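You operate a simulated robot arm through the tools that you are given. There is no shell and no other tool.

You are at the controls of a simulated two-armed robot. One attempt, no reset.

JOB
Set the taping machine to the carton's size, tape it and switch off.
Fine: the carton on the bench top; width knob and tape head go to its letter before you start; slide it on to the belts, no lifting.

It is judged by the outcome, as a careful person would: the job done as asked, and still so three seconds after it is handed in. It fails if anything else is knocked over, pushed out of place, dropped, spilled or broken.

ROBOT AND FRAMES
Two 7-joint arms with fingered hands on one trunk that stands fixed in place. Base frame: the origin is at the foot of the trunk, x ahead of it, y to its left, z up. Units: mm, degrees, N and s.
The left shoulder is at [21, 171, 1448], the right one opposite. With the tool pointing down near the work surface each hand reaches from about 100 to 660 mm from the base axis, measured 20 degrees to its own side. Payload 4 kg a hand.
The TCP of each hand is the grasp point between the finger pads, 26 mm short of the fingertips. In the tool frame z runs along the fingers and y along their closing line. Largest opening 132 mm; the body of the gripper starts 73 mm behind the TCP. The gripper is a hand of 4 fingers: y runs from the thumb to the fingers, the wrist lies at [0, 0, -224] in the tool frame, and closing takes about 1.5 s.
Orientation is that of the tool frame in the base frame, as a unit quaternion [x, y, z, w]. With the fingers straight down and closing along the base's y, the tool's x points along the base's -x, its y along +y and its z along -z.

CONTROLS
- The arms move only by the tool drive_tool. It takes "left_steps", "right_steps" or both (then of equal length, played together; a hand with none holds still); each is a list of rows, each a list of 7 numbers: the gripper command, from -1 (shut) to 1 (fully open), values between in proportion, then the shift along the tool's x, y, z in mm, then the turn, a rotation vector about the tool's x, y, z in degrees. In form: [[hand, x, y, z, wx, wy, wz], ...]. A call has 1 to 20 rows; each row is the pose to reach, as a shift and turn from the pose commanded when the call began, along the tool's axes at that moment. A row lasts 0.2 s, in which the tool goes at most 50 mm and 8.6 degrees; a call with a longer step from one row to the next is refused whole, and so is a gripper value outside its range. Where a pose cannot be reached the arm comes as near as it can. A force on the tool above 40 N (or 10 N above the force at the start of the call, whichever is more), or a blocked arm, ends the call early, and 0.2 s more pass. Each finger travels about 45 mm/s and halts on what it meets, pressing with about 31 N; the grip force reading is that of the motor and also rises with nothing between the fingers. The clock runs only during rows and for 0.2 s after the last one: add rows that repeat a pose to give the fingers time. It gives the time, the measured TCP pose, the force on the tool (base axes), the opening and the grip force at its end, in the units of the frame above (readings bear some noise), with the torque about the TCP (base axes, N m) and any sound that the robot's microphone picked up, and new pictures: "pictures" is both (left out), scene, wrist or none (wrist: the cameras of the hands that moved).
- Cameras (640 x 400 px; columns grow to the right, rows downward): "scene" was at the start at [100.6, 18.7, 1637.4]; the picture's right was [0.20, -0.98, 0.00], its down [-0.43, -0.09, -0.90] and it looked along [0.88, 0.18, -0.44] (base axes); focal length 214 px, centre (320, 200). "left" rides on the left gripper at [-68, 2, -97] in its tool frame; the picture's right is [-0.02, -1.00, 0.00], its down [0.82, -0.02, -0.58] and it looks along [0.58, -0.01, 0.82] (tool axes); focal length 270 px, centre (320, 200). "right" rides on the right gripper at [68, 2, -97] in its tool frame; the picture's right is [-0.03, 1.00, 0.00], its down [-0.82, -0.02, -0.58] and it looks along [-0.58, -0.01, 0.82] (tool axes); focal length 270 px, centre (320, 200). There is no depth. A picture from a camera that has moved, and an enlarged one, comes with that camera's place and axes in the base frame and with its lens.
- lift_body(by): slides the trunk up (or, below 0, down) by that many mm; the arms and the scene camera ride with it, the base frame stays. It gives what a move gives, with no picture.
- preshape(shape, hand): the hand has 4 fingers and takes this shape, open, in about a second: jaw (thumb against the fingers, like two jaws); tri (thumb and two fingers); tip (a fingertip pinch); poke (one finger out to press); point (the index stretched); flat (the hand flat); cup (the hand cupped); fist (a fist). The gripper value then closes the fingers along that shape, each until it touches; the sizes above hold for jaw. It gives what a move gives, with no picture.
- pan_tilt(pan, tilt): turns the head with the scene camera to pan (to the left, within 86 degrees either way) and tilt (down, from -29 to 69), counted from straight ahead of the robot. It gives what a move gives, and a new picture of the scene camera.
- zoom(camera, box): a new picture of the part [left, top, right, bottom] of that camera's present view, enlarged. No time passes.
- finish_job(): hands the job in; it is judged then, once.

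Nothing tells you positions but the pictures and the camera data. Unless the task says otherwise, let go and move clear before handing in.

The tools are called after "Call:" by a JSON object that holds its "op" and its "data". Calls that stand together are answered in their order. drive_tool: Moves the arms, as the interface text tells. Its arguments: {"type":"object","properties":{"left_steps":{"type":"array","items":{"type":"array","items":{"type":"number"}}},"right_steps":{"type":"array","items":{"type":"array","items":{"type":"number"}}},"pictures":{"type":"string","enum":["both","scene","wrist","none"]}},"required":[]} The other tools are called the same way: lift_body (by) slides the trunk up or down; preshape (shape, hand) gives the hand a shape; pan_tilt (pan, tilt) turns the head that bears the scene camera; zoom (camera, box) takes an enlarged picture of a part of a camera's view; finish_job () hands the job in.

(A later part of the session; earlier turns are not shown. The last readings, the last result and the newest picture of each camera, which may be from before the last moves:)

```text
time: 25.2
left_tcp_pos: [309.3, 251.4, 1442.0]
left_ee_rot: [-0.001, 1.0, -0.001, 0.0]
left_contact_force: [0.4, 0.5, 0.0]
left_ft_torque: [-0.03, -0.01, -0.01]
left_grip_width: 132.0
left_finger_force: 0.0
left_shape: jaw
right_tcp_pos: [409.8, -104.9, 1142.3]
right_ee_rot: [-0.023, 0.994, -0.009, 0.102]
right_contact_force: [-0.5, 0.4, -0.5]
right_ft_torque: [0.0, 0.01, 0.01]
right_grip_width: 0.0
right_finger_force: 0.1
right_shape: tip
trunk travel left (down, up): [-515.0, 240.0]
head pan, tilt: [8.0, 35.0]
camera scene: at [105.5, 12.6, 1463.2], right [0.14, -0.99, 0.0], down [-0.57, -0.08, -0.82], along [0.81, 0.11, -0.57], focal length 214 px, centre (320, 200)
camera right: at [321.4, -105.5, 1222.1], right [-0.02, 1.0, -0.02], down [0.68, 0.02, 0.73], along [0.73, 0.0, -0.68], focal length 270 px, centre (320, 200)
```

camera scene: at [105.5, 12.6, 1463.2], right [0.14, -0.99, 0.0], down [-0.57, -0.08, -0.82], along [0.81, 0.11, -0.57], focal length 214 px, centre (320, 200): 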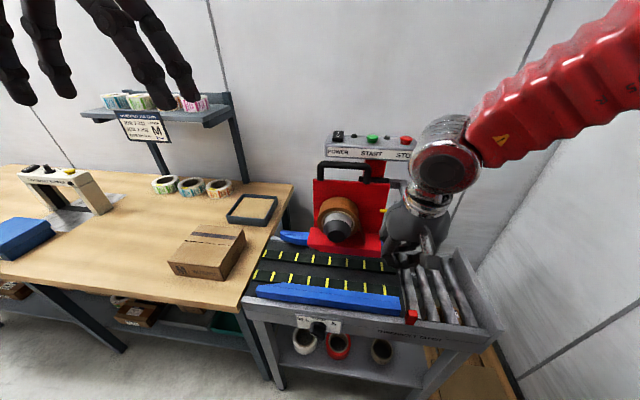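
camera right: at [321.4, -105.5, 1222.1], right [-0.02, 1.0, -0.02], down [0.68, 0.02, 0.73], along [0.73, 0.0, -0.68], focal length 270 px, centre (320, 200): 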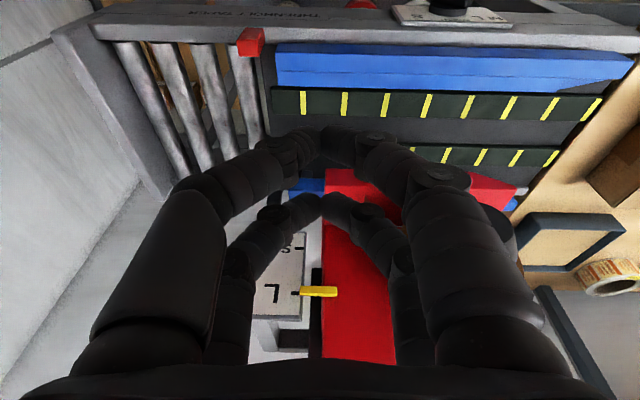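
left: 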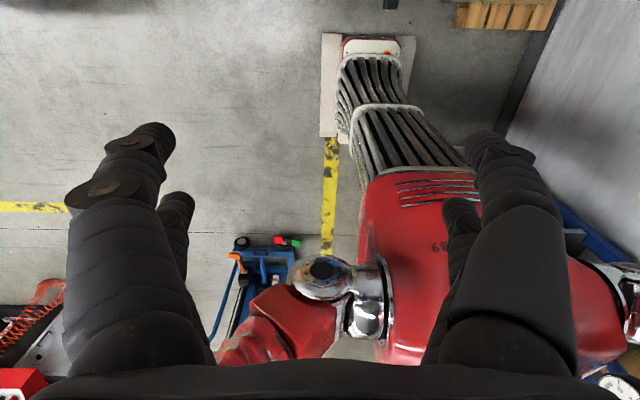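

I'll bring the right hand down in front of the machine, well clear of the tape head and guides, and then over to the dial for a close view.

Call:
{"op": "drive_tool", "data": {"right_steps": [[1, -10, 0, 28, 0, 0, 0], [1, -19, 0, 56, 0, 0, 0], [1, -10, 0, 100, 0, 0, 0], [1, -1, 0, 144, 0, 0, 0], [1, 26, 0, 180, 0, 0, 0], [1, 54, 0, 214, 0, 0, 0], [1, 76, 0, 246, 0, 0, 0], [1, 98, 0, 277, 0, 0, 0], [1, 121, 40, 292, 0, 0, 0], [1, 127, 80, 294, 0, -4, 0], [1, 133, 120, 296, 0, -8, 0], [1, 138, 165, 295, 0, -13, 0]], "pictures": "both"}}

```text
time: 27.6
left_tcp_pos: [307.9, 254.9, 1442.9]
left_ee_rot: [-0.001, 1.0, -0.002, 0.0]
left_contact_force: [-0.4, 0.8, 0.2]
left_ft_torque: [-0.06, -0.01, 0.0]
left_grip_width: 131.9
left_finger_force: 0.1
left_shape: jaw
right_tcp_pos: [423.8, -3.8, 896.9]
right_ee_rot: [-0.017, 0.964, -0.002, 0.266]
right_contact_force: [-4.0, 0.5, 1.2]
right_ft_torque: [0.1, 0.03, 0.33]
right_grip_width: 131.9
right_finger_force: 0.1
right_shape: tip
right hand out of reach, approached as far as the arm can: row 4, 5, 6, 7
trunk travel left (down, up): [-515.0, 240.0]
head pan, tilt: [8.0, 35.0]
stopped in row 11 (right hand): the force on the tool passed its limit at 65 N (the readings are from after the stop); the commanded pose is now the measured one
camera scene: at [104.1, 15.5, 1463.2], right [0.14, -0.99, 0.0], down [-0.57, -0.08, -0.82], along [0.81, 0.11, -0.57], focal length 214 px, centre (320, 200)
camera right: at [314.3, -5.3, 944.2], right [-0.01, 1.0, 0.0], down [0.4, 0.0, 0.91], along [0.91, 0.01, -0.4], focal length 270 px, centre (320, 200)
```

scene: 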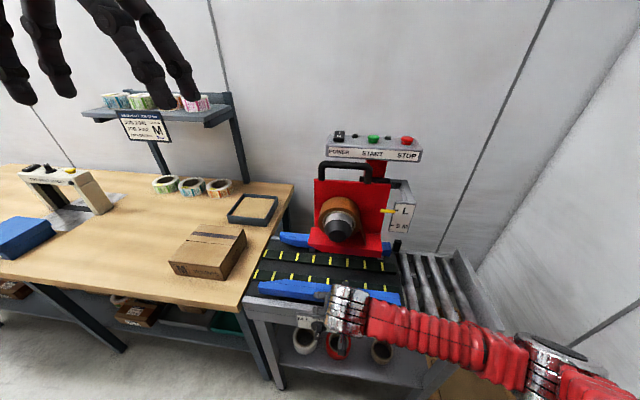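
right: 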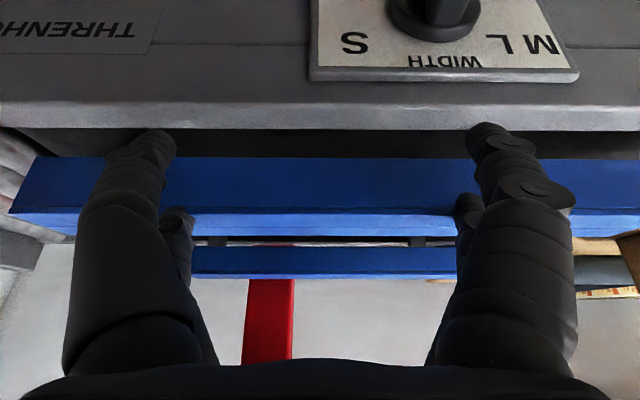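

The hand brushed the front guide and stopped, though the elbow has now dropped to a better posture. I'll back straight off towards the robot and check that nothing shifted.

Call:
{"op": "drive_tool", "data": {"right_steps": [[1, 17, 0, -10, 0, 0, 0], [1, 34, 0, -20, 0, 0, 0], [1, 52, 0, -31, 0, 0, 0]], "pictures": "both"}}

Call:
{"op": "zoom", "data": {"camera": "scene", "box": [230, 220, 430, 345]}}

```text
time: 28.4
left_tcp_pos: [309.5, 253.3, 1441.1]
left_ee_rot: [0.0, 1.0, 0.0, 0.001]
left_contact_force: [-0.2, -0.1, -0.1]
left_ft_torque: [-0.02, -0.05, -0.01]
left_grip_width: 131.9
left_finger_force: 0.1
left_shape: jaw
right_tcp_pos: [380.2, -12.5, 908.6]
right_ee_rot: [-0.02, 0.965, -0.002, 0.26]
right_contact_force: [0.1, -0.1, 0.7]
right_ft_torque: [0.01, -0.03, 0.0]
right_grip_width: 132.1
right_finger_force: 0.0
right_shape: tip
right hand out of reach, approached as far as the arm can: row 2, 3
trunk travel left (down, up): [-515.0, 240.0]
head pan, tilt: [8.0, 35.0]
camera scene: at [104.5, 13.1, 1463.3], right [0.14, -0.99, 0.0], down [-0.57, -0.08, -0.82], along [0.81, 0.11, -0.57], focal length 214 px, centre (320, 200)
camera right: at [272.0, -14.5, 958.5], right [-0.02, 1.0, 0.0], down [0.42, 0.01, 0.91], along [0.91, 0.01, -0.42], focal length 270 px, centre (320, 200)
```

scene: 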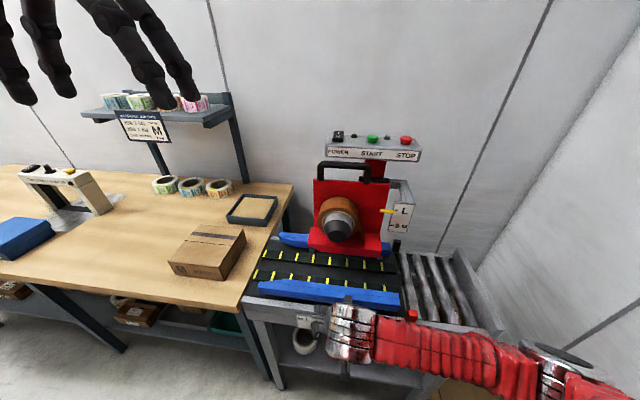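
right: 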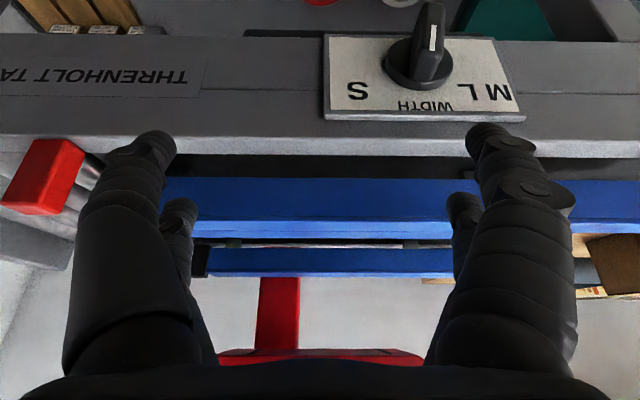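

```text
3.20 times, centred on (330, 282) of scene
camera zoom: at [104.5, 13.1, 1463.3], right [0.14, -0.99, 0.0], down [-0.57, -0.08, -0.82], along [0.81, 0.11, -0.57], focal length 686 px, centre (288, -64)
```

zoom: 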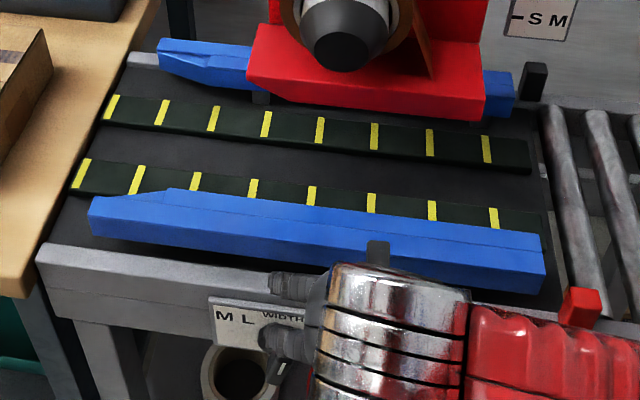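

Call:
{"op": "zoom", "data": {"camera": "right", "box": [310, 0, 540, 130]}}

Call:
{"op": "zoom", "data": {"camera": "scene", "box": [280, 300, 360, 350]}}

```text
2.78 times, centred on (425, 65) of right
camera zoom: at [272.0, -14.5, 958.5], right [-0.02, 1.0, 0.0], down [0.42, 0.01, 0.91], along [0.91, 0.01, -0.42], focal length 752 px, centre (28, 576)
```

zoom: 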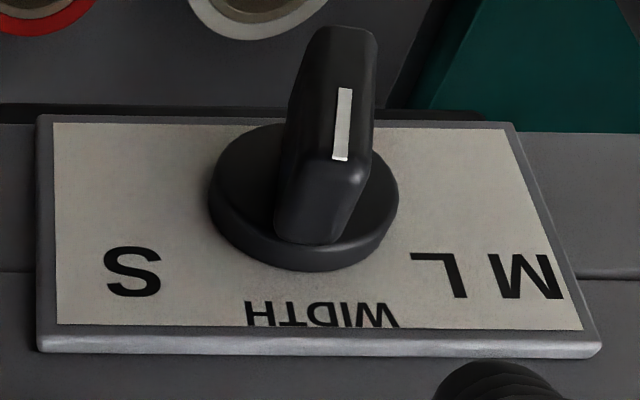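

```text
8.00 times, centred on (320, 325) of scene
camera zoom: at [104.5, 13.1, 1463.3], right [0.14, -0.99, 0.0], down [-0.57, -0.08, -0.82], along [0.81, 0.11, -0.57], focal length 1716 px, centre (320, -800)
```

zoom: 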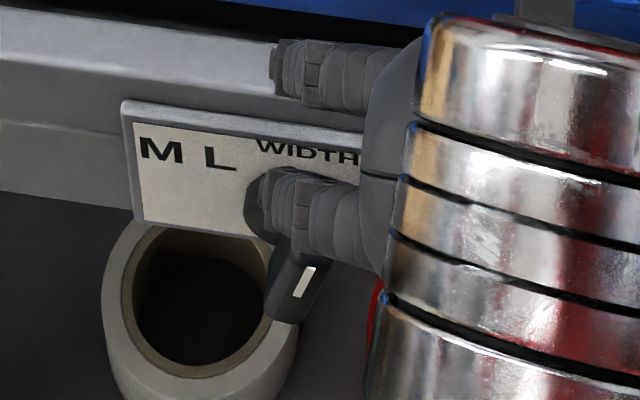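

The knob got turned by that contact: its pointer now stands straight up, and the guides came slightly inwards. So width runs continuously from M (widest) through L to S, and M lies at about 67° left of up. I'll close the fingers and come down to the right of the bar to sweep it left.

Call:
{"op": "drive_tool", "data": {"right_steps": [[-1, 0, 0, 0, 0, 0, 0], [-1, 0, 0, 0, 0, 0, 0], [-1, 0, 0, 0, 0, 0, 0], [-1, 0, 0, 0, 0, 0, 0], [-1, 0, 0, 0, 0, 0, 0], [-1, 0, 0, 0, 0, 0, 0], [-1, 14, 8, 25, 0, 0, 0], [-1, 27, 16, 50, 0, 0, 0], [-1, 41, 24, 76, 0, 0, 0]], "pictures": "both"}}

Call:
{"op": "zoom", "data": {"camera": "right", "box": [200, 0, 520, 200]}}

```text
time: 30.4
left_tcp_pos: [309.7, 251.8, 1441.6]
left_ee_rot: [-0.001, 1.0, 0.001, 0.0]
left_contact_force: [-0.6, 0.5, -0.5]
left_ft_torque: [-0.03, 0.06, 0.0]
left_grip_width: 131.8
left_finger_force: 0.1
left_shape: jaw
right_tcp_pos: [415.2, 3.9, 862.6]
right_ee_rot: [-0.023, 0.966, 0.002, 0.257]
right_contact_force: [-10.9, -5.8, 14.7]
right_ft_torque: [-0.24, 0.39, -0.01]
right_grip_width: 0.2
right_finger_force: 30.9
right_shape: tip
right hand out of reach, approached as far as the arm can: row 7, 8, 9
trunk travel left (down, up): [-515.0, 240.0]
head pan, tilt: [8.0, 35.0]
stopped in row 9 (right hand): the force on the tool passed its limit at 63 N (the readings are from after the stop); the commanded pose is now the measured one
camera scene: at [105.2, 12.7, 1463.2], right [0.14, -0.99, 0.0], down [-0.57, -0.08, -0.82], along [0.81, 0.11, -0.57], focal length 214 px, centre (320, 200)
camera right: at [308.1, 0.6, 911.3], right [-0.02, 1.0, 0.01], down [0.42, 0.01, 0.91], along [0.91, 0.02, -0.42], focal length 270 px, centre (320, 200)
```

scene: 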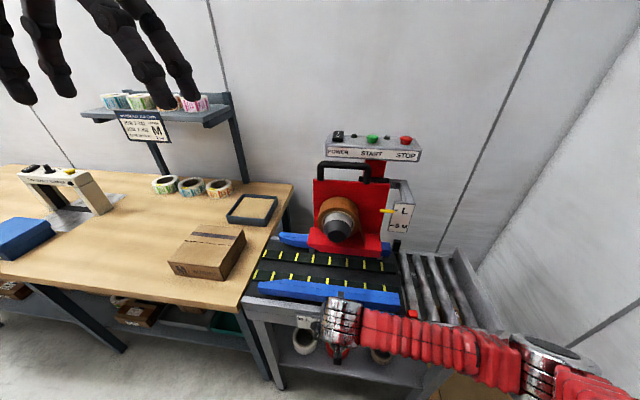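
right: 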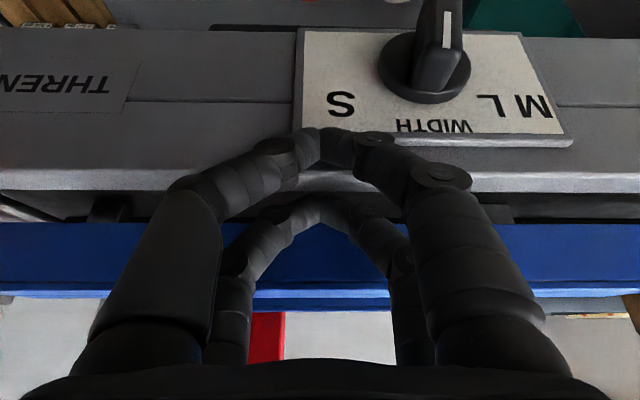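

```text
2.00 times, centred on (360, 100) of right
camera zoom: at [308.1, 0.6, 911.3], right [-0.02, 1.0, 0.01], down [0.42, 0.01, 0.91], along [0.91, 0.02, -0.42], focal length 541 px, centre (240, 400)
```

zoom: 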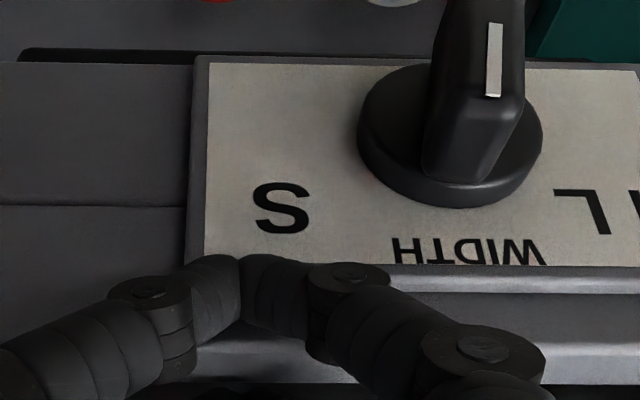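

The wrist is at its limit with the forearm lying this low, so the hand drifted forward into the frame. I'll back off straight towards the robot first, then raise the trunk so the forearm comes down more steeply.

Call:
{"op": "drive_tool", "data": {"right_steps": [[-1, 9, 0, -5, 0, 0, 0], [-1, 17, 0, -10, 0, 0, 0], [-1, 26, 0, -15, 0, 0, 0]], "pictures": "wrist"}}

```text
time: 31.2
left_tcp_pos: [309.9, 251.6, 1442.8]
left_ee_rot: [-0.002, 1.0, 0.0, 0.0]
left_contact_force: [0.0, 0.2, 0.3]
left_ft_torque: [-0.01, -0.02, 0.03]
left_grip_width: 131.9
left_finger_force: 0.2
left_shape: jaw
right_tcp_pos: [398.8, -0.0, 870.2]
right_ee_rot: [-0.025, 0.967, 0.001, 0.252]
right_contact_force: [-0.4, 0.5, 0.2]
right_ft_torque: [0.0, 0.02, -0.02]
right_grip_width: 0.1
right_finger_force: 30.9
right_shape: tip
right hand out of reach, approached as far as the arm can: row 2, 3
trunk travel left (down, up): [-515.0, 240.0]
head pan, tilt: [8.0, 35.0]
camera right: at [291.6, -5.0, 920.9], right [-0.03, 1.0, 0.0], down [0.43, 0.01, 0.9], along [0.9, 0.03, -0.43], focal length 270 px, centre (320, 200)
```

right: 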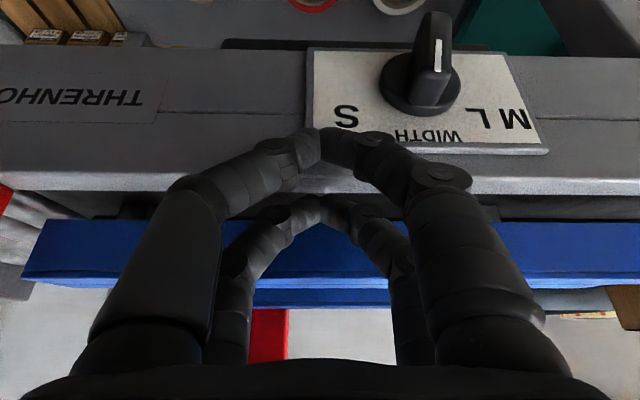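

Call:
{"op": "lift_body", "data": {"by": 150}}

Call:
{"op": "drive_tool", "data": {"right_steps": [[-1, 5, -10, 0, 0, 5, 0], [-1, 10, -20, 0, 0, 11, 0], [-1, 10, -20, 0, 0, 18, 0]], "pictures": "both"}}

```text
time: 32.9
left_tcp_pos: [309.3, 252.9, 1593.7]
left_ee_rot: [0.0, 1.0, 0.001, 0.0]
left_contact_force: [-0.2, -0.8, 0.2]
left_ft_torque: [-0.01, 0.01, 0.01]
left_grip_width: 131.7
left_finger_force: 0.2
left_shape: jaw
right_tcp_pos: [400.3, -1.5, 1019.3]
right_ee_rot: [-0.022, 0.967, 0.001, 0.254]
right_contact_force: [-0.5, 0.3, -0.1]
right_ft_torque: [0.01, -0.01, -0.02]
right_grip_width: 0.0
right_finger_force: 30.9
right_shape: tip
trunk travel left (down, up): [-665.0, 90.0]
head pan, tilt: [8.0, 35.0]
```

```text
time: 33.7
left_tcp_pos: [310.3, 252.1, 1593.4]
left_ee_rot: [-0.001, 1.0, 0.0, 0.0]
left_contact_force: [-0.1, 0.0, 0.2]
left_ft_torque: [0.01, 0.0, 0.03]
left_grip_width: 131.9
left_finger_force: 0.1
left_shape: jaw
right_tcp_pos: [392.4, -20.5, 1014.3]
right_ee_rot: [-0.024, 0.995, -0.002, 0.1]
right_contact_force: [0.3, -0.1, 0.2]
right_ft_torque: [-0.01, 0.0, -0.02]
right_grip_width: 0.1
right_finger_force: 30.8
right_shape: tip
trunk travel left (down, up): [-665.0, 90.0]
head pan, tilt: [8.0, 35.0]
camera scene: at [98.6, 13.1, 1613.5], right [0.14, -0.99, 0.0], down [-0.57, -0.08, -0.82], along [0.81, 0.11, -0.57], focal length 214 px, centre (320, 200)
camera right: at [305.5, -22.7, 1095.9], right [-0.02, 1.0, 0.0], down [0.69, 0.02, 0.73], along [0.73, 0.01, -0.69], focal length 270 px, centre (320, 200)
```

scene: 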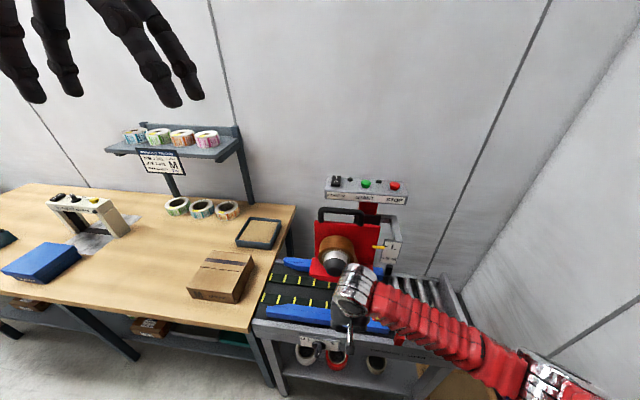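
right: 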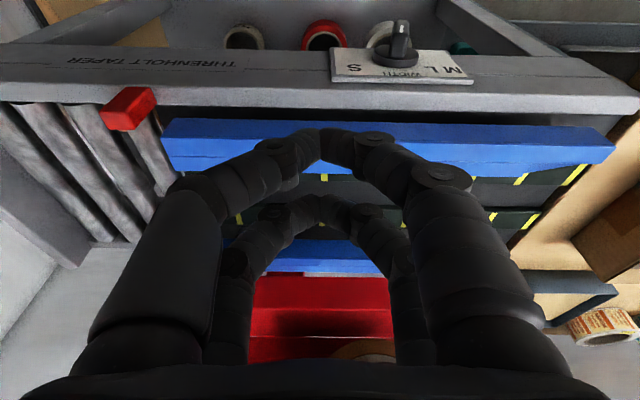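

Now the reach is comfortable and the hand is nearly upright. I'll lower it in front of the frame, to the right of the knob.

Call:
{"op": "drive_tool", "data": {"right_steps": [[-1, 10, 10, 40, 0, 0, 0], [-1, 18, 20, 80, 0, 0, 0], [-1, 27, 30, 120, 0, 0, 0], [-1, 36, 40, 160, 0, 0, 0]], "pictures": "both"}}

```text
time: 34.7
left_tcp_pos: [308.5, 251.6, 1593.1]
left_ee_rot: [0.0, 1.0, 0.0, 0.0]
left_contact_force: [0.2, -0.8, -0.4]
left_ft_torque: [0.05, 0.03, 0.02]
left_grip_width: 131.9
left_finger_force: 0.0
left_shape: jaw
right_tcp_pos: [388.0, 18.4, 850.3]
right_ee_rot: [-0.024, 0.995, -0.001, 0.102]
right_contact_force: [-1.8, -2.2, 9.2]
right_ft_torque: [-0.01, -0.21, -0.03]
right_grip_width: 0.1
right_finger_force: 30.6
right_shape: tip
trunk travel left (down, up): [-665.0, 90.0]
head pan, tilt: [8.0, 35.0]
camera scene: at [96.4, 12.7, 1613.8], right [0.14, -0.99, 0.0], down [-0.57, -0.08, -0.82], along [0.81, 0.11, -0.57], focal length 214 px, centre (320, 200)
camera right: at [300.3, 16.3, 932.0], right [-0.02, 1.0, 0.0], down [0.68, 0.02, 0.73], along [0.73, 0.02, -0.68], focal length 270 px, centre (320, 200)
```

scene: 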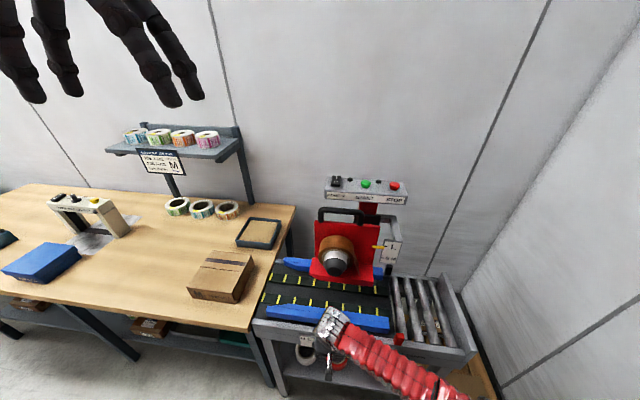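
right: 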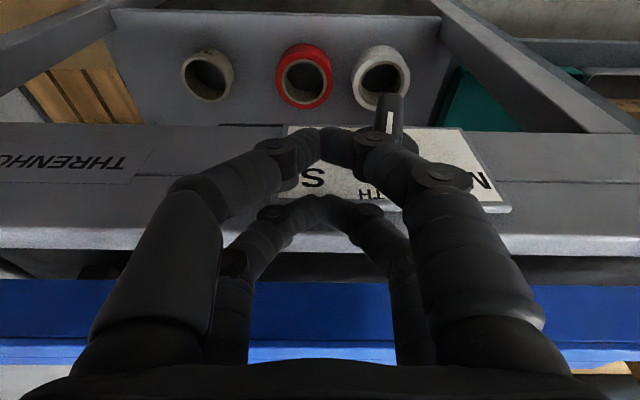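

The fingertips touched the top of the dial plate, so the plate is nearer than I thought (x≈420). I'll lift slightly, draw back about 10 mm, and go down beside the bar.

Call:
{"op": "drive_tool", "data": {"right_steps": [[-1, 8, 0, -7, 0, 0, 0], [-1, 12, 5, 10, 0, 0, 0], [-1, 16, 12, 27, 0, 0, 0], [-1, 16, 12, 35, 0, 0, 0]], "pictures": "wrist"}}

Call:
{"op": "zoom", "data": {"camera": "right", "box": [220, 60, 520, 240]}}

Call:
{"op": "zoom", "data": {"camera": "scene", "box": [270, 290, 370, 380]}}

```text
time: 35.7
left_tcp_pos: [308.3, 250.4, 1593.7]
left_ee_rot: [-0.001, 1.0, 0.0, 0.001]
left_contact_force: [-0.3, -0.3, 0.1]
left_ft_torque: [0.01, 0.0, 0.01]
left_grip_width: 131.9
left_finger_force: 0.0
left_shape: jaw
right_tcp_pos: [378.6, 26.1, 813.7]
right_ee_rot: [-0.024, 0.995, -0.001, 0.101]
right_contact_force: [-4.1, -8.7, 17.8]
right_ft_torque: [0.32, -0.3, -0.06]
right_grip_width: 0.0
right_finger_force: 30.9
right_shape: tip
trunk travel left (down, up): [-665.0, 90.0]
head pan, tilt: [8.0, 35.0]
camera right: at [291.4, 25.2, 894.9], right [-0.02, 1.0, 0.0], down [0.68, 0.02, 0.73], along [0.73, 0.01, -0.68], focal length 270 px, centre (320, 200)
```

right: 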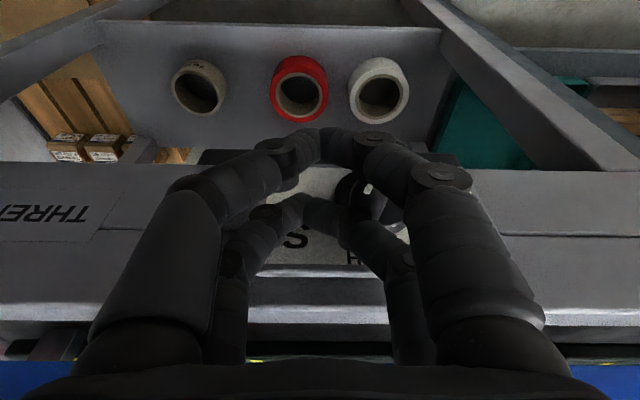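

```text
2.13 times, centred on (370, 150) of right
camera zoom: at [291.4, 25.2, 894.9], right [-0.02, 1.0, 0.0], down [0.68, 0.02, 0.73], along [0.73, 0.01, -0.68], focal length 577 px, centre (213, 307)
```

zoom: 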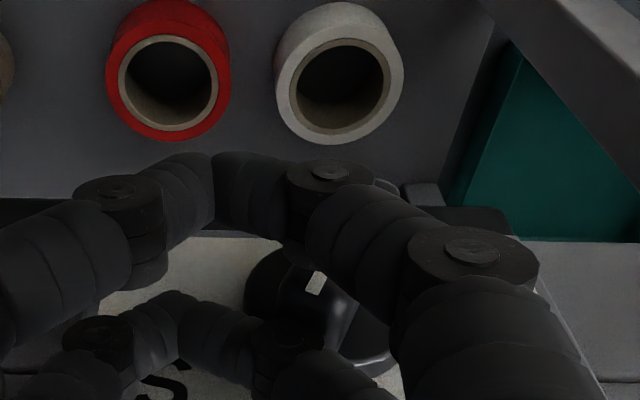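

```text
4.44 times, centred on (320, 335) of scene
camera zoom: at [95.7, 11.3, 1613.9], right [0.14, -0.99, 0.0], down [-0.57, -0.08, -0.82], along [0.81, 0.11, -0.57], focal length 953 px, centre (320, -400)
```

zoom: 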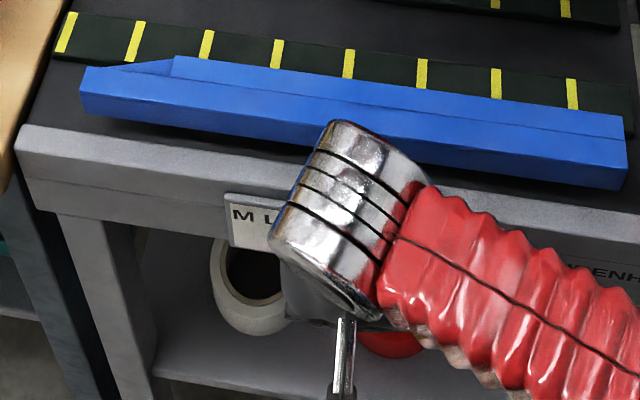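

A knuckle of the curved, closed fingers is pressing on the knob. I'll lift off and look at where the pointer is, and change to a straighter finger shape.

Call:
{"op": "drive_tool", "data": {"right_steps": [[-1, -8, -5, -40, 0, 0, 0], [-1, -10, -20, -75, 0, 0, 0], [-1, -10, -45, -80, 0, 0, 0]], "pictures": "none"}}

Call:
{"op": "preshape", "data": {"shape": "jaw", "hand": "right"}}

Call:
{"op": "drive_tool", "data": {"right_steps": [[0, 0, 30, 0, 0, 0, 0], [0, 0, 50, 0, 0, 0, 0], [0, 0, 50, 0, 0, 0, 0], [0, 0, 50, 0, 0, 0, 0], [0, 0, 50, 0, 0, 0, 0]], "pictures": "both"}}

Call:
{"op": "zoom", "data": {"camera": "right", "box": [200, 20, 480, 190]}}

```text
time: 36.5
left_tcp_pos: [310.1, 250.8, 1591.9]
left_ee_rot: [0.0, 1.0, 0.0, -0.001]
left_contact_force: [0.3, -0.7, -0.1]
left_ft_torque: [-0.02, -0.04, -0.02]
left_grip_width: 131.8
left_finger_force: 0.0
left_shape: jaw
right_tcp_pos: [372.9, -17.2, 891.9]
right_ee_rot: [-0.023, 0.995, -0.001, 0.1]
right_contact_force: [0.0, -0.5, 0.1]
right_ft_torque: [0.01, 0.0, 0.02]
right_grip_width: 0.1
right_finger_force: 31.3
right_shape: tip
trunk travel left (down, up): [-665.0, 90.0]
head pan, tilt: [8.0, 35.0]
```

```text
time: 37.4
left_tcp_pos: [310.6, 252.0, 1592.3]
left_ee_rot: [-0.001, 1.0, 0.0, 0.001]
left_contact_force: [0.0, -0.7, 0.2]
left_ft_torque: [0.01, -0.03, -0.02]
left_grip_width: 131.9
left_finger_force: 0.0
left_shape: jaw
right_tcp_pos: [373.6, -14.4, 891.7]
right_ee_rot: [-0.023, 0.995, -0.002, 0.101]
right_contact_force: [0.2, 0.8, -0.1]
right_ft_torque: [-0.02, -0.01, 0.0]
right_grip_width: 131.9
right_finger_force: 0.0
right_shape: jaw
trunk travel left (down, up): [-665.0, 90.0]
head pan, tilt: [8.0, 35.0]
```

```text
time: 38.6
left_tcp_pos: [309.3, 251.2, 1592.1]
left_ee_rot: [-0.001, 1.0, -0.001, 0.0]
left_contact_force: [-0.8, -0.2, 0.4]
left_ft_torque: [-0.03, 0.0, -0.03]
left_grip_width: 131.9
left_finger_force: 0.2
left_shape: jaw
right_tcp_pos: [370.6, 35.6, 891.6]
right_ee_rot: [-0.024, 0.995, -0.001, 0.1]
right_contact_force: [0.2, -0.1, -0.5]
right_ft_torque: [0.01, -0.01, 0.0]
right_grip_width: 66.9
right_finger_force: 0.0
right_shape: jaw
trunk travel left (down, up): [-665.0, 90.0]
head pan, tilt: [8.0, 35.0]
camera scene: at [97.8, 12.4, 1613.5], right [0.14, -0.99, 0.0], down [-0.57, -0.08, -0.82], along [0.81, 0.11, -0.57], focal length 214 px, centre (320, 200)
camera right: at [284.0, 33.4, 973.3], right [-0.02, 1.0, 0.0], down [0.68, 0.02, 0.73], along [0.73, 0.01, -0.68], focal length 270 px, centre (320, 200)
```

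scene: 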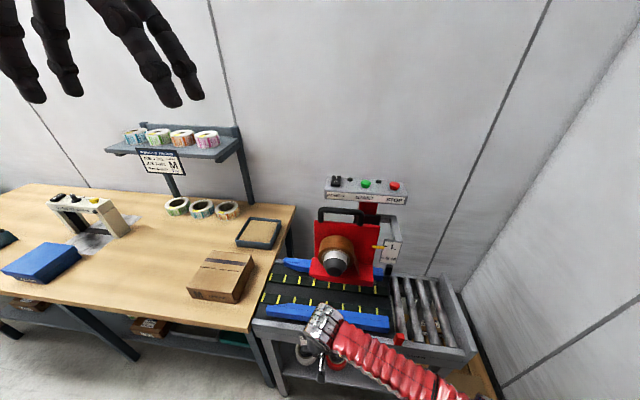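
right: 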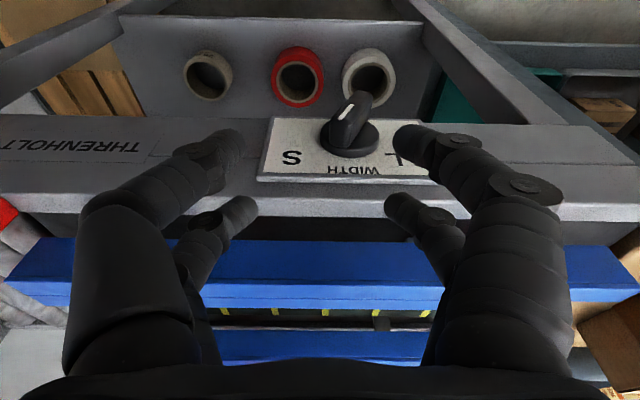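

```text
2.29 times, centred on (340, 105) of right
camera zoom: at [284.0, 33.4, 973.3], right [-0.02, 1.0, 0.0], down [0.68, 0.02, 0.73], along [0.73, 0.01, -0.68], focal length 618 px, centre (274, 417)
```

zoom: 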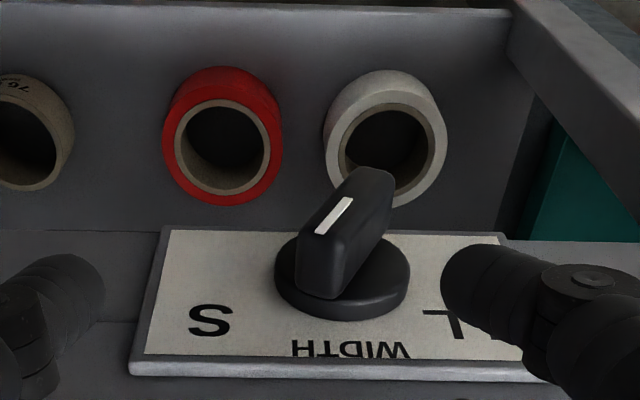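

The pointer now leans right, towards S. I'll open the hand so the fingers are straight, go to the right of the knob, and sweep the bar left with the outer side of the left-hand fingers.

Call:
{"op": "drive_tool", "data": {"right_steps": [[1, -1, -50, 0, 0, 0, 0], [1, -1, -100, 1, 0, 0, 0], [1, -1, -100, 1, 0, 0, 0], [1, 8, -100, 40, 0, 0, 0], [1, 17, -100, 80, 0, 0, 0], [1, 17, -100, 90, 0, 0, 0]], "pictures": "both"}}

Call:
{"op": "zoom", "data": {"camera": "scene", "box": [270, 300, 370, 380]}}

```text
time: 40.0
left_tcp_pos: [308.8, 252.5, 1592.6]
left_ee_rot: [-0.001, 1.0, 0.0, 0.0]
left_contact_force: [0.4, -0.7, 0.0]
left_ft_torque: [-0.01, 0.0, 0.01]
left_grip_width: 132.0
left_finger_force: 0.0
left_shape: jaw
right_tcp_pos: [376.9, -67.7, 803.5]
right_ee_rot: [-0.023, 0.995, -0.002, 0.101]
right_contact_force: [-0.4, 0.5, -0.8]
right_ft_torque: [0.01, -0.01, 0.0]
right_grip_width: 132.2
right_finger_force: 0.0
right_shape: jaw
trunk travel left (down, up): [-665.0, 90.0]
head pan, tilt: [8.0, 35.0]
camera scene: at [97.8, 12.3, 1613.5], right [0.14, -0.99, 0.0], down [-0.57, -0.08, -0.82], along [0.81, 0.11, -0.57], focal length 214 px, centre (320, 200)
camera right: at [289.2, -68.9, 883.8], right [-0.02, 1.0, 0.0], down [0.68, 0.02, 0.73], along [0.73, 0.01, -0.68], focal length 270 px, centre (320, 200)
```

scene: 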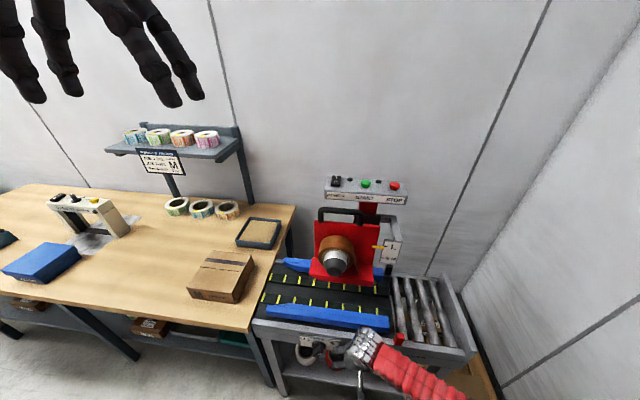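
right: 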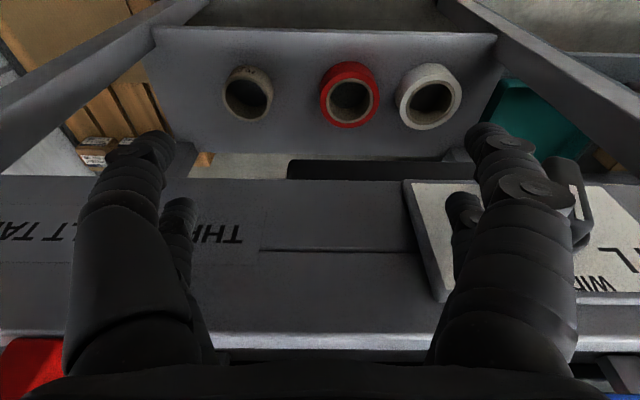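

```text
5.00 times, centred on (320, 340) of scene
camera zoom: at [97.8, 12.3, 1613.5], right [0.14, -0.99, 0.0], down [-0.57, -0.08, -0.82], along [0.81, 0.11, -0.57], focal length 1072 px, centre (320, -500)
```

zoom: 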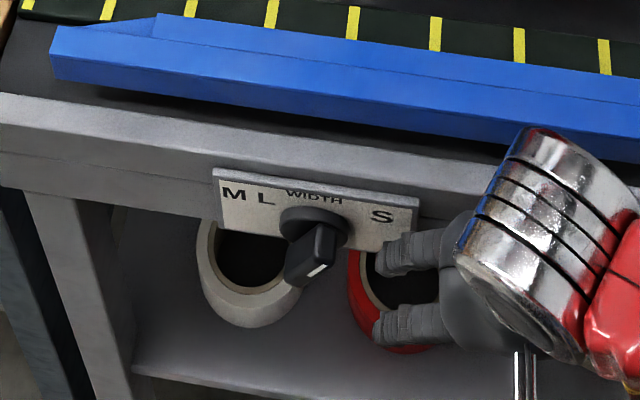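

Call:
{"op": "drive_tool", "data": {"right_steps": [[1, -1, 15, 0, 0, 0, 0], [1, -1, 25, 0, 0, 0, 0], [1, -2, 33, 0, 0, 0, 0], [1, -2, 41, 0, 0, 0, 0], [1, -2, 49, 0, 0, 0, 0], [1, -3, 57, 0, 0, 0, 0]], "pictures": "wrist"}}

Call:
{"op": "zoom", "data": {"camera": "scene", "box": [270, 300, 370, 380]}}

```text
time: 41.4
left_tcp_pos: [309.5, 250.4, 1593.8]
left_ee_rot: [0.0, 1.0, 0.001, 0.0]
left_contact_force: [0.3, 0.2, 0.5]
left_ft_torque: [-0.01, -0.01, 0.0]
left_grip_width: 131.8
left_finger_force: 0.0
left_shape: jaw
right_tcp_pos: [377.0, -12.3, 801.5]
right_ee_rot: [-0.023, 0.995, -0.003, 0.101]
right_contact_force: [-0.8, -13.9, 7.3]
right_ft_torque: [0.28, -0.14, -0.2]
right_grip_width: 131.4
right_finger_force: 0.2
right_shape: jaw
trunk travel left (down, up): [-665.0, 90.0]
head pan, tilt: [8.0, 35.0]
camera right: at [290.2, -13.3, 883.0], right [-0.02, 1.0, -0.01], down [0.68, 0.02, 0.73], along [0.73, 0.01, -0.68], focal length 270 px, centre (320, 200)
```

right: 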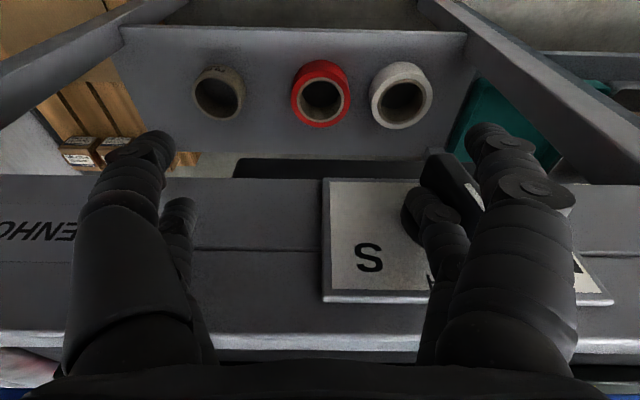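

```text
5.00 times, centred on (320, 340) of scene
camera zoom: at [97.1, 11.3, 1613.7], right [0.14, -0.99, 0.0], down [-0.57, -0.08, -0.82], along [0.81, 0.11, -0.57], focal length 1072 px, centre (320, -500)
```

zoom: 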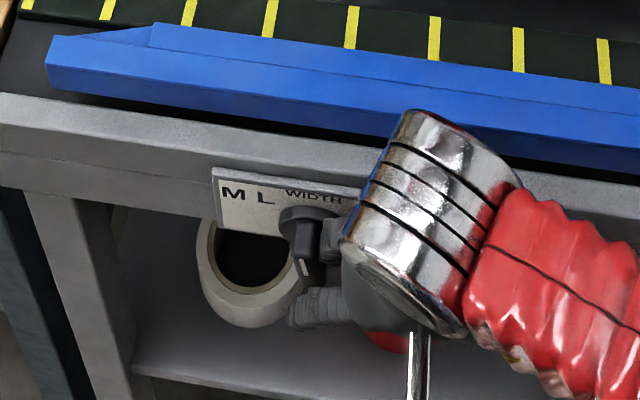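

The bar is turning left with about 14 N. I'll keep sweeping in small steps and check.

Call:
{"op": "drive_tool", "data": {"right_steps": [[1, 0, 5, 0, 0, 0, 0], [1, -1, 10, 0, 0, 0, 0], [1, -1, 15, 0, 0, 0, 0]], "pictures": "wrist"}}

Call:
{"op": "zoom", "data": {"camera": "scene", "box": [270, 300, 370, 380]}}

```text
time: 42.2
left_tcp_pos: [307.1, 249.2, 1593.4]
left_ee_rot: [0.0, 1.0, 0.0, 0.001]
left_contact_force: [0.1, 0.6, 1.1]
left_ft_torque: [0.01, -0.03, 0.0]
left_grip_width: 132.1
left_finger_force: 0.0
left_shape: jaw
right_tcp_pos: [376.6, 3.0, 803.2]
right_ee_rot: [-0.023, 0.995, -0.001, 0.101]
right_contact_force: [-5.2, -23.4, 19.4]
right_ft_torque: [0.65, -0.27, -0.15]
right_grip_width: 130.0
right_finger_force: 0.0
right_shape: jaw
trunk travel left (down, up): [-665.0, 90.0]
head pan, tilt: [8.0, 35.0]
camera right: at [289.8, 1.7, 884.0], right [-0.02, 1.0, 0.0], down [0.68, 0.02, 0.73], along [0.73, 0.01, -0.68], focal length 270 px, centre (320, 200)
```

right: 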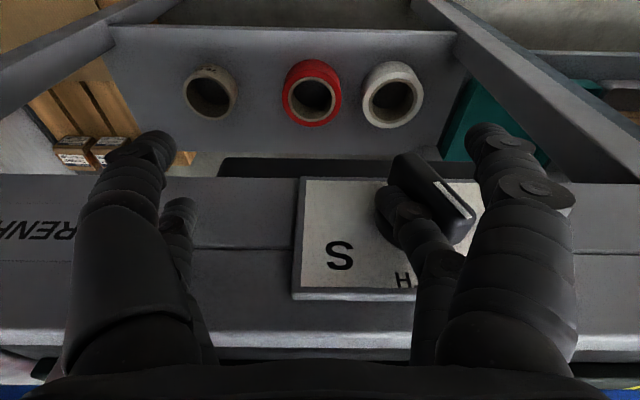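

```text
5.00 times, centred on (320, 340) of scene
camera zoom: at [95.6, 9.8, 1613.8], right [0.14, -0.99, 0.0], down [-0.57, -0.08, -0.82], along [0.81, 0.11, -0.57], focal length 1072 px, centre (320, -500)
```

zoom: 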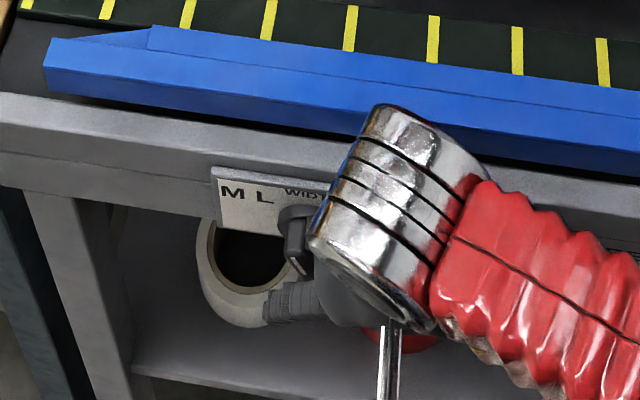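

Call:
{"op": "zoom", "data": {"camera": "right", "box": [360, 130, 520, 270]}}

```text
2.86 times, centred on (440, 200) of right
camera zoom: at [289.8, 1.7, 884.0], right [-0.02, 1.0, 0.0], down [0.68, 0.02, 0.73], along [0.73, 0.01, -0.68], focal length 772 px, centre (-23, 200)
```

zoom: 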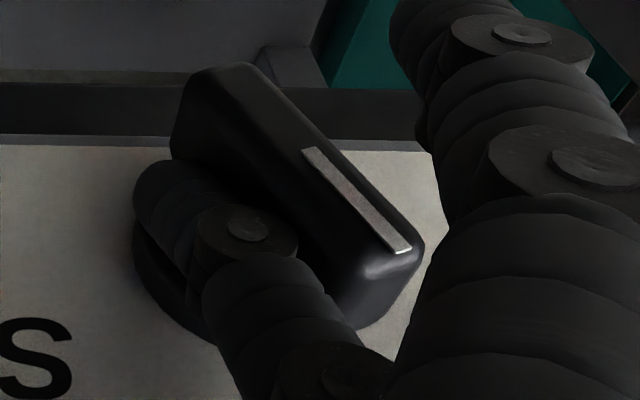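

The pointer is now about 18° left of up. Pushing nearer the bar's end gives more leverage, so I'll raise the fingers about 9 mm and carry on sweeping.

Call:
{"op": "drive_tool", "data": {"right_steps": [[1, 0, -4, 0, 0, 0, 0], [1, -2, -4, -9, 0, 0, 0], [1, -2, 2, -9, 0, 0, 0], [1, -2, 8, -9, 0, 0, 0], [1, -3, 14, -9, 0, 0, 0], [1, -3, 20, -9, 0, 0, 0]], "pictures": "wrist"}}

Call:
{"op": "zoom", "data": {"camera": "right", "box": [360, 130, 520, 270]}}

```text
time: 43.6
left_tcp_pos: [305.6, 249.2, 1593.8]
left_ee_rot: [-0.001, 1.0, 0.001, 0.002]
left_contact_force: [-0.7, 0.0, 0.2]
left_ft_torque: [-0.01, -0.03, -0.04]
left_grip_width: 131.9
left_finger_force: 0.1
left_shape: jaw
right_tcp_pos: [376.0, 23.9, 813.4]
right_ee_rot: [-0.023, 0.995, -0.002, 0.1]
right_contact_force: [-9.4, -23.0, 18.3]
right_ft_torque: [0.0, -0.09, -0.19]
right_grip_width: 110.1
right_finger_force: 0.1
right_shape: jaw
trunk travel left (down, up): [-665.0, 90.0]
head pan, tilt: [8.0, 35.0]
camera right: at [290.0, 22.7, 894.1], right [-0.02, 1.0, 0.0], down [0.68, 0.02, 0.73], along [0.73, 0.01, -0.68], focal length 270 px, centre (320, 200)
```

right: 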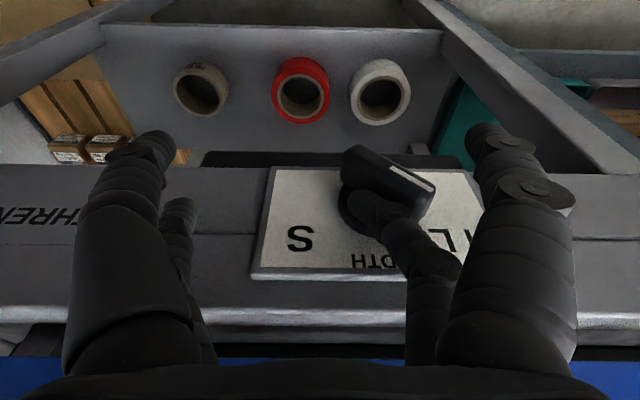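

```text
2.86 times, centred on (440, 200) of right
camera zoom: at [290.0, 22.7, 894.1], right [-0.02, 1.0, 0.0], down [0.68, 0.02, 0.73], along [0.73, 0.01, -0.68], focal length 772 px, centre (-23, 200)
```

zoom: 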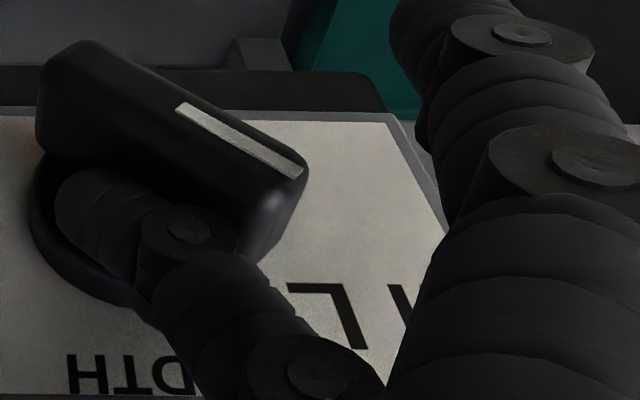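

The pointer is at about 48° now but the finger is bending. I'll lift, move so the fingertip is above the bar's left end, and push the rest of the way straight down.

Call:
{"op": "drive_tool", "data": {"right_steps": [[1, -6, -4, -30, 0, 0, 0], [1, -6, -14, -30, 0, 0, 0], [1, -6, -16, -30, 0, 0, 0], [1, -6, -16, -30, 0, 0, 0], [1, -3, -16, -12, 0, 0, 0], [1, -2, -16, -6, 0, 0, 0]], "pictures": "wrist"}}

Call:
{"op": "zoom", "data": {"camera": "right", "box": [360, 130, 520, 270]}}

Call:
{"op": "zoom", "data": {"camera": "scene", "box": [270, 300, 370, 380]}}

```text
time: 45.0
left_tcp_pos: [310.4, 251.3, 1592.6]
left_ee_rot: [-0.002, 1.0, 0.0, 0.0]
left_contact_force: [-0.3, 0.7, -0.1]
left_ft_torque: [-0.01, 0.03, 0.03]
left_grip_width: 131.7
left_finger_force: 0.1
left_shape: jaw
right_tcp_pos: [378.8, 10.1, 819.3]
right_ee_rot: [-0.022, 0.995, -0.001, 0.101]
right_contact_force: [-0.2, 0.0, 2.3]
right_ft_torque: [0.12, -0.01, -0.03]
right_grip_width: 131.9
right_finger_force: 0.0
right_shape: jaw
trunk travel left (down, up): [-665.0, 90.0]
head pan, tilt: [8.0, 35.0]
camera right: at [292.2, 8.4, 900.1], right [-0.02, 1.0, 0.0], down [0.68, 0.02, 0.73], along [0.73, 0.01, -0.68], focal length 270 px, centre (320, 200)
```

right: 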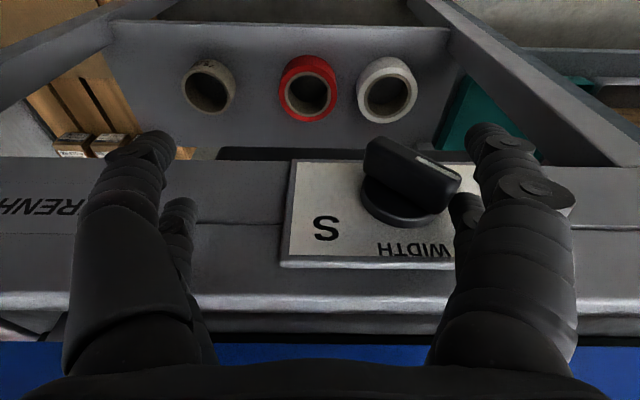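

```text
2.86 times, centred on (440, 200) of right
camera zoom: at [292.2, 8.4, 900.1], right [-0.02, 1.0, 0.0], down [0.68, 0.02, 0.73], along [0.73, 0.01, -0.68], focal length 772 px, centre (-23, 200)
```

zoom: 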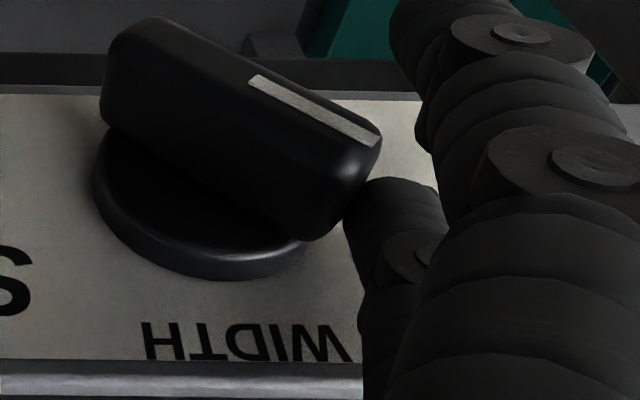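

```text
5.00 times, centred on (320, 340) of scene
camera zoom: at [97.8, 12.9, 1613.6], right [0.14, -0.99, 0.0], down [-0.57, -0.08, -0.82], along [0.81, 0.11, -0.57], focal length 1072 px, centre (320, -500)
```

zoom: 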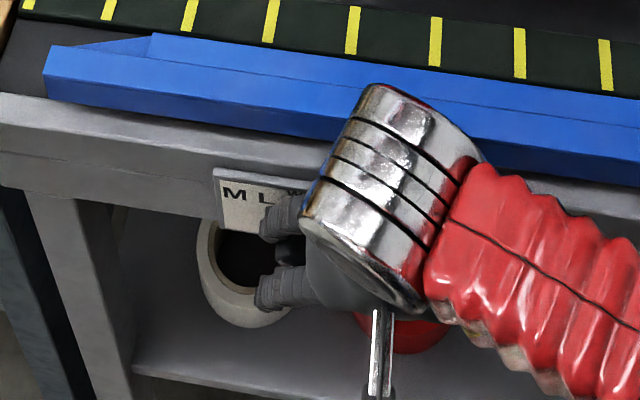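

Call:
{"op": "drive_tool", "data": {"right_steps": [[1, -2, -5, -8, 0, 0, 0], [1, -2, -10, -8, 0, 0, 0], [1, 0, -10, 0, 0, 0, 0], [1, 1, -10, 3, 0, 0, 0], [1, 1, -10, 5, 0, 0, 0], [1, 1, -10, 5, 0, 0, 0]], "pictures": "wrist"}}

Call:
{"op": "zoom", "data": {"camera": "right", "box": [360, 130, 520, 270]}}

```text
time: 46.4
left_tcp_pos: [308.6, 252.8, 1592.8]
left_ee_rot: [-0.001, 1.0, -0.001, 0.0]
left_contact_force: [0.3, -0.6, 0.5]
left_ft_torque: [0.01, 0.02, 0.0]
left_grip_width: 131.7
left_finger_force: 0.1
left_shape: jaw
right_tcp_pos: [379.6, 0.7, 812.0]
right_ee_rot: [-0.024, 0.995, 0.0, 0.101]
right_contact_force: [0.6, 2.6, 9.7]
right_ft_torque: [0.82, -0.2, -0.01]
right_grip_width: 131.9
right_finger_force: 0.0
right_shape: jaw
trunk travel left (down, up): [-665.0, 90.0]
head pan, tilt: [8.0, 35.0]
camera right: at [293.1, -1.5, 894.5], right [-0.02, 1.0, 0.0], down [0.68, 0.02, 0.73], along [0.73, 0.01, -0.68], focal length 270 px, centre (320, 200)
```

right: 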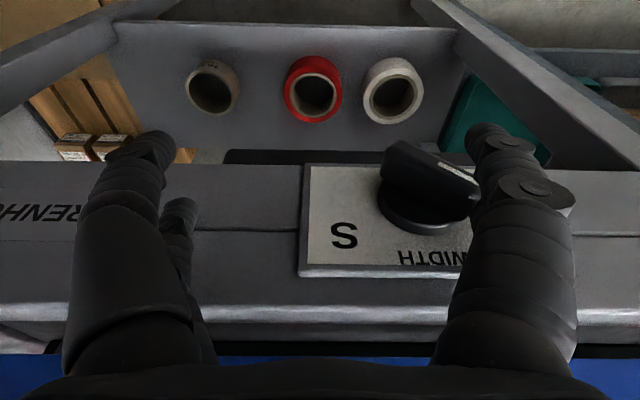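

```text
2.86 times, centred on (440, 200) of right
camera zoom: at [293.1, -1.5, 894.5], right [-0.02, 1.0, 0.0], down [0.68, 0.02, 0.73], along [0.73, 0.01, -0.68], focal length 772 px, centre (-23, 200)
```

zoom: 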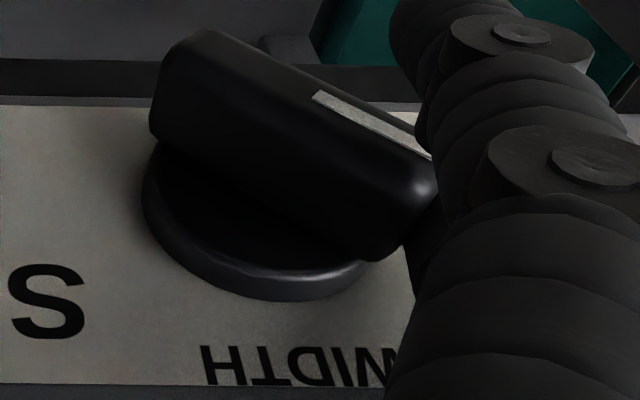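

Call:
{"op": "drive_tool", "data": {"right_steps": [[1, 0, 0, 2, 0, 0, 0], [1, 1, 0, 4, 0, 0, 0], [1, 1, 0, 6, 0, 0, 0], [1, 1, 0, 6, 0, 0, 0]], "pictures": "wrist"}}

Call:
{"op": "zoom", "data": {"camera": "right", "box": [360, 130, 520, 270]}}

```text
time: 47.4
left_tcp_pos: [309.5, 252.3, 1592.3]
left_ee_rot: [-0.001, 1.0, 0.0, 0.0]
left_contact_force: [-0.4, -0.5, 0.4]
left_ft_torque: [0.04, -0.01, 0.0]
left_grip_width: 132.0
left_finger_force: 0.1
left_shape: jaw
right_tcp_pos: [380.6, -0.3, 807.2]
right_ee_rot: [-0.024, 0.995, -0.001, 0.1]
right_contact_force: [1.4, 4.3, 8.4]
right_ft_torque: [0.75, -0.18, -0.01]
right_grip_width: 131.8
right_finger_force: 0.1
right_shape: jaw
trunk travel left (down, up): [-665.0, 90.0]
head pan, tilt: [8.0, 35.0]
camera right: at [293.0, -1.5, 888.2], right [-0.02, 1.0, 0.0], down [0.68, 0.02, 0.73], along [0.73, 0.01, -0.68], focal length 270 px, centre (320, 200)
```

right: 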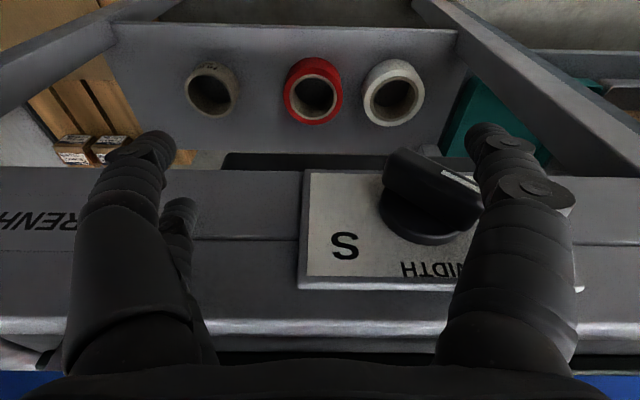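

```text
2.86 times, centred on (440, 200) of right
camera zoom: at [293.0, -1.5, 888.2], right [-0.02, 1.0, 0.0], down [0.68, 0.02, 0.73], along [0.73, 0.01, -0.68], focal length 772 px, centre (-23, 200)
```

zoom: 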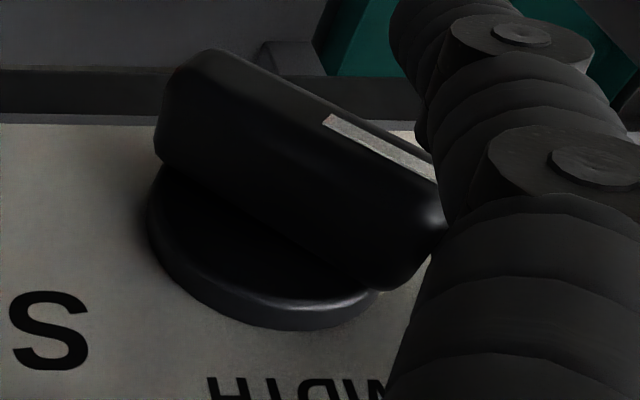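

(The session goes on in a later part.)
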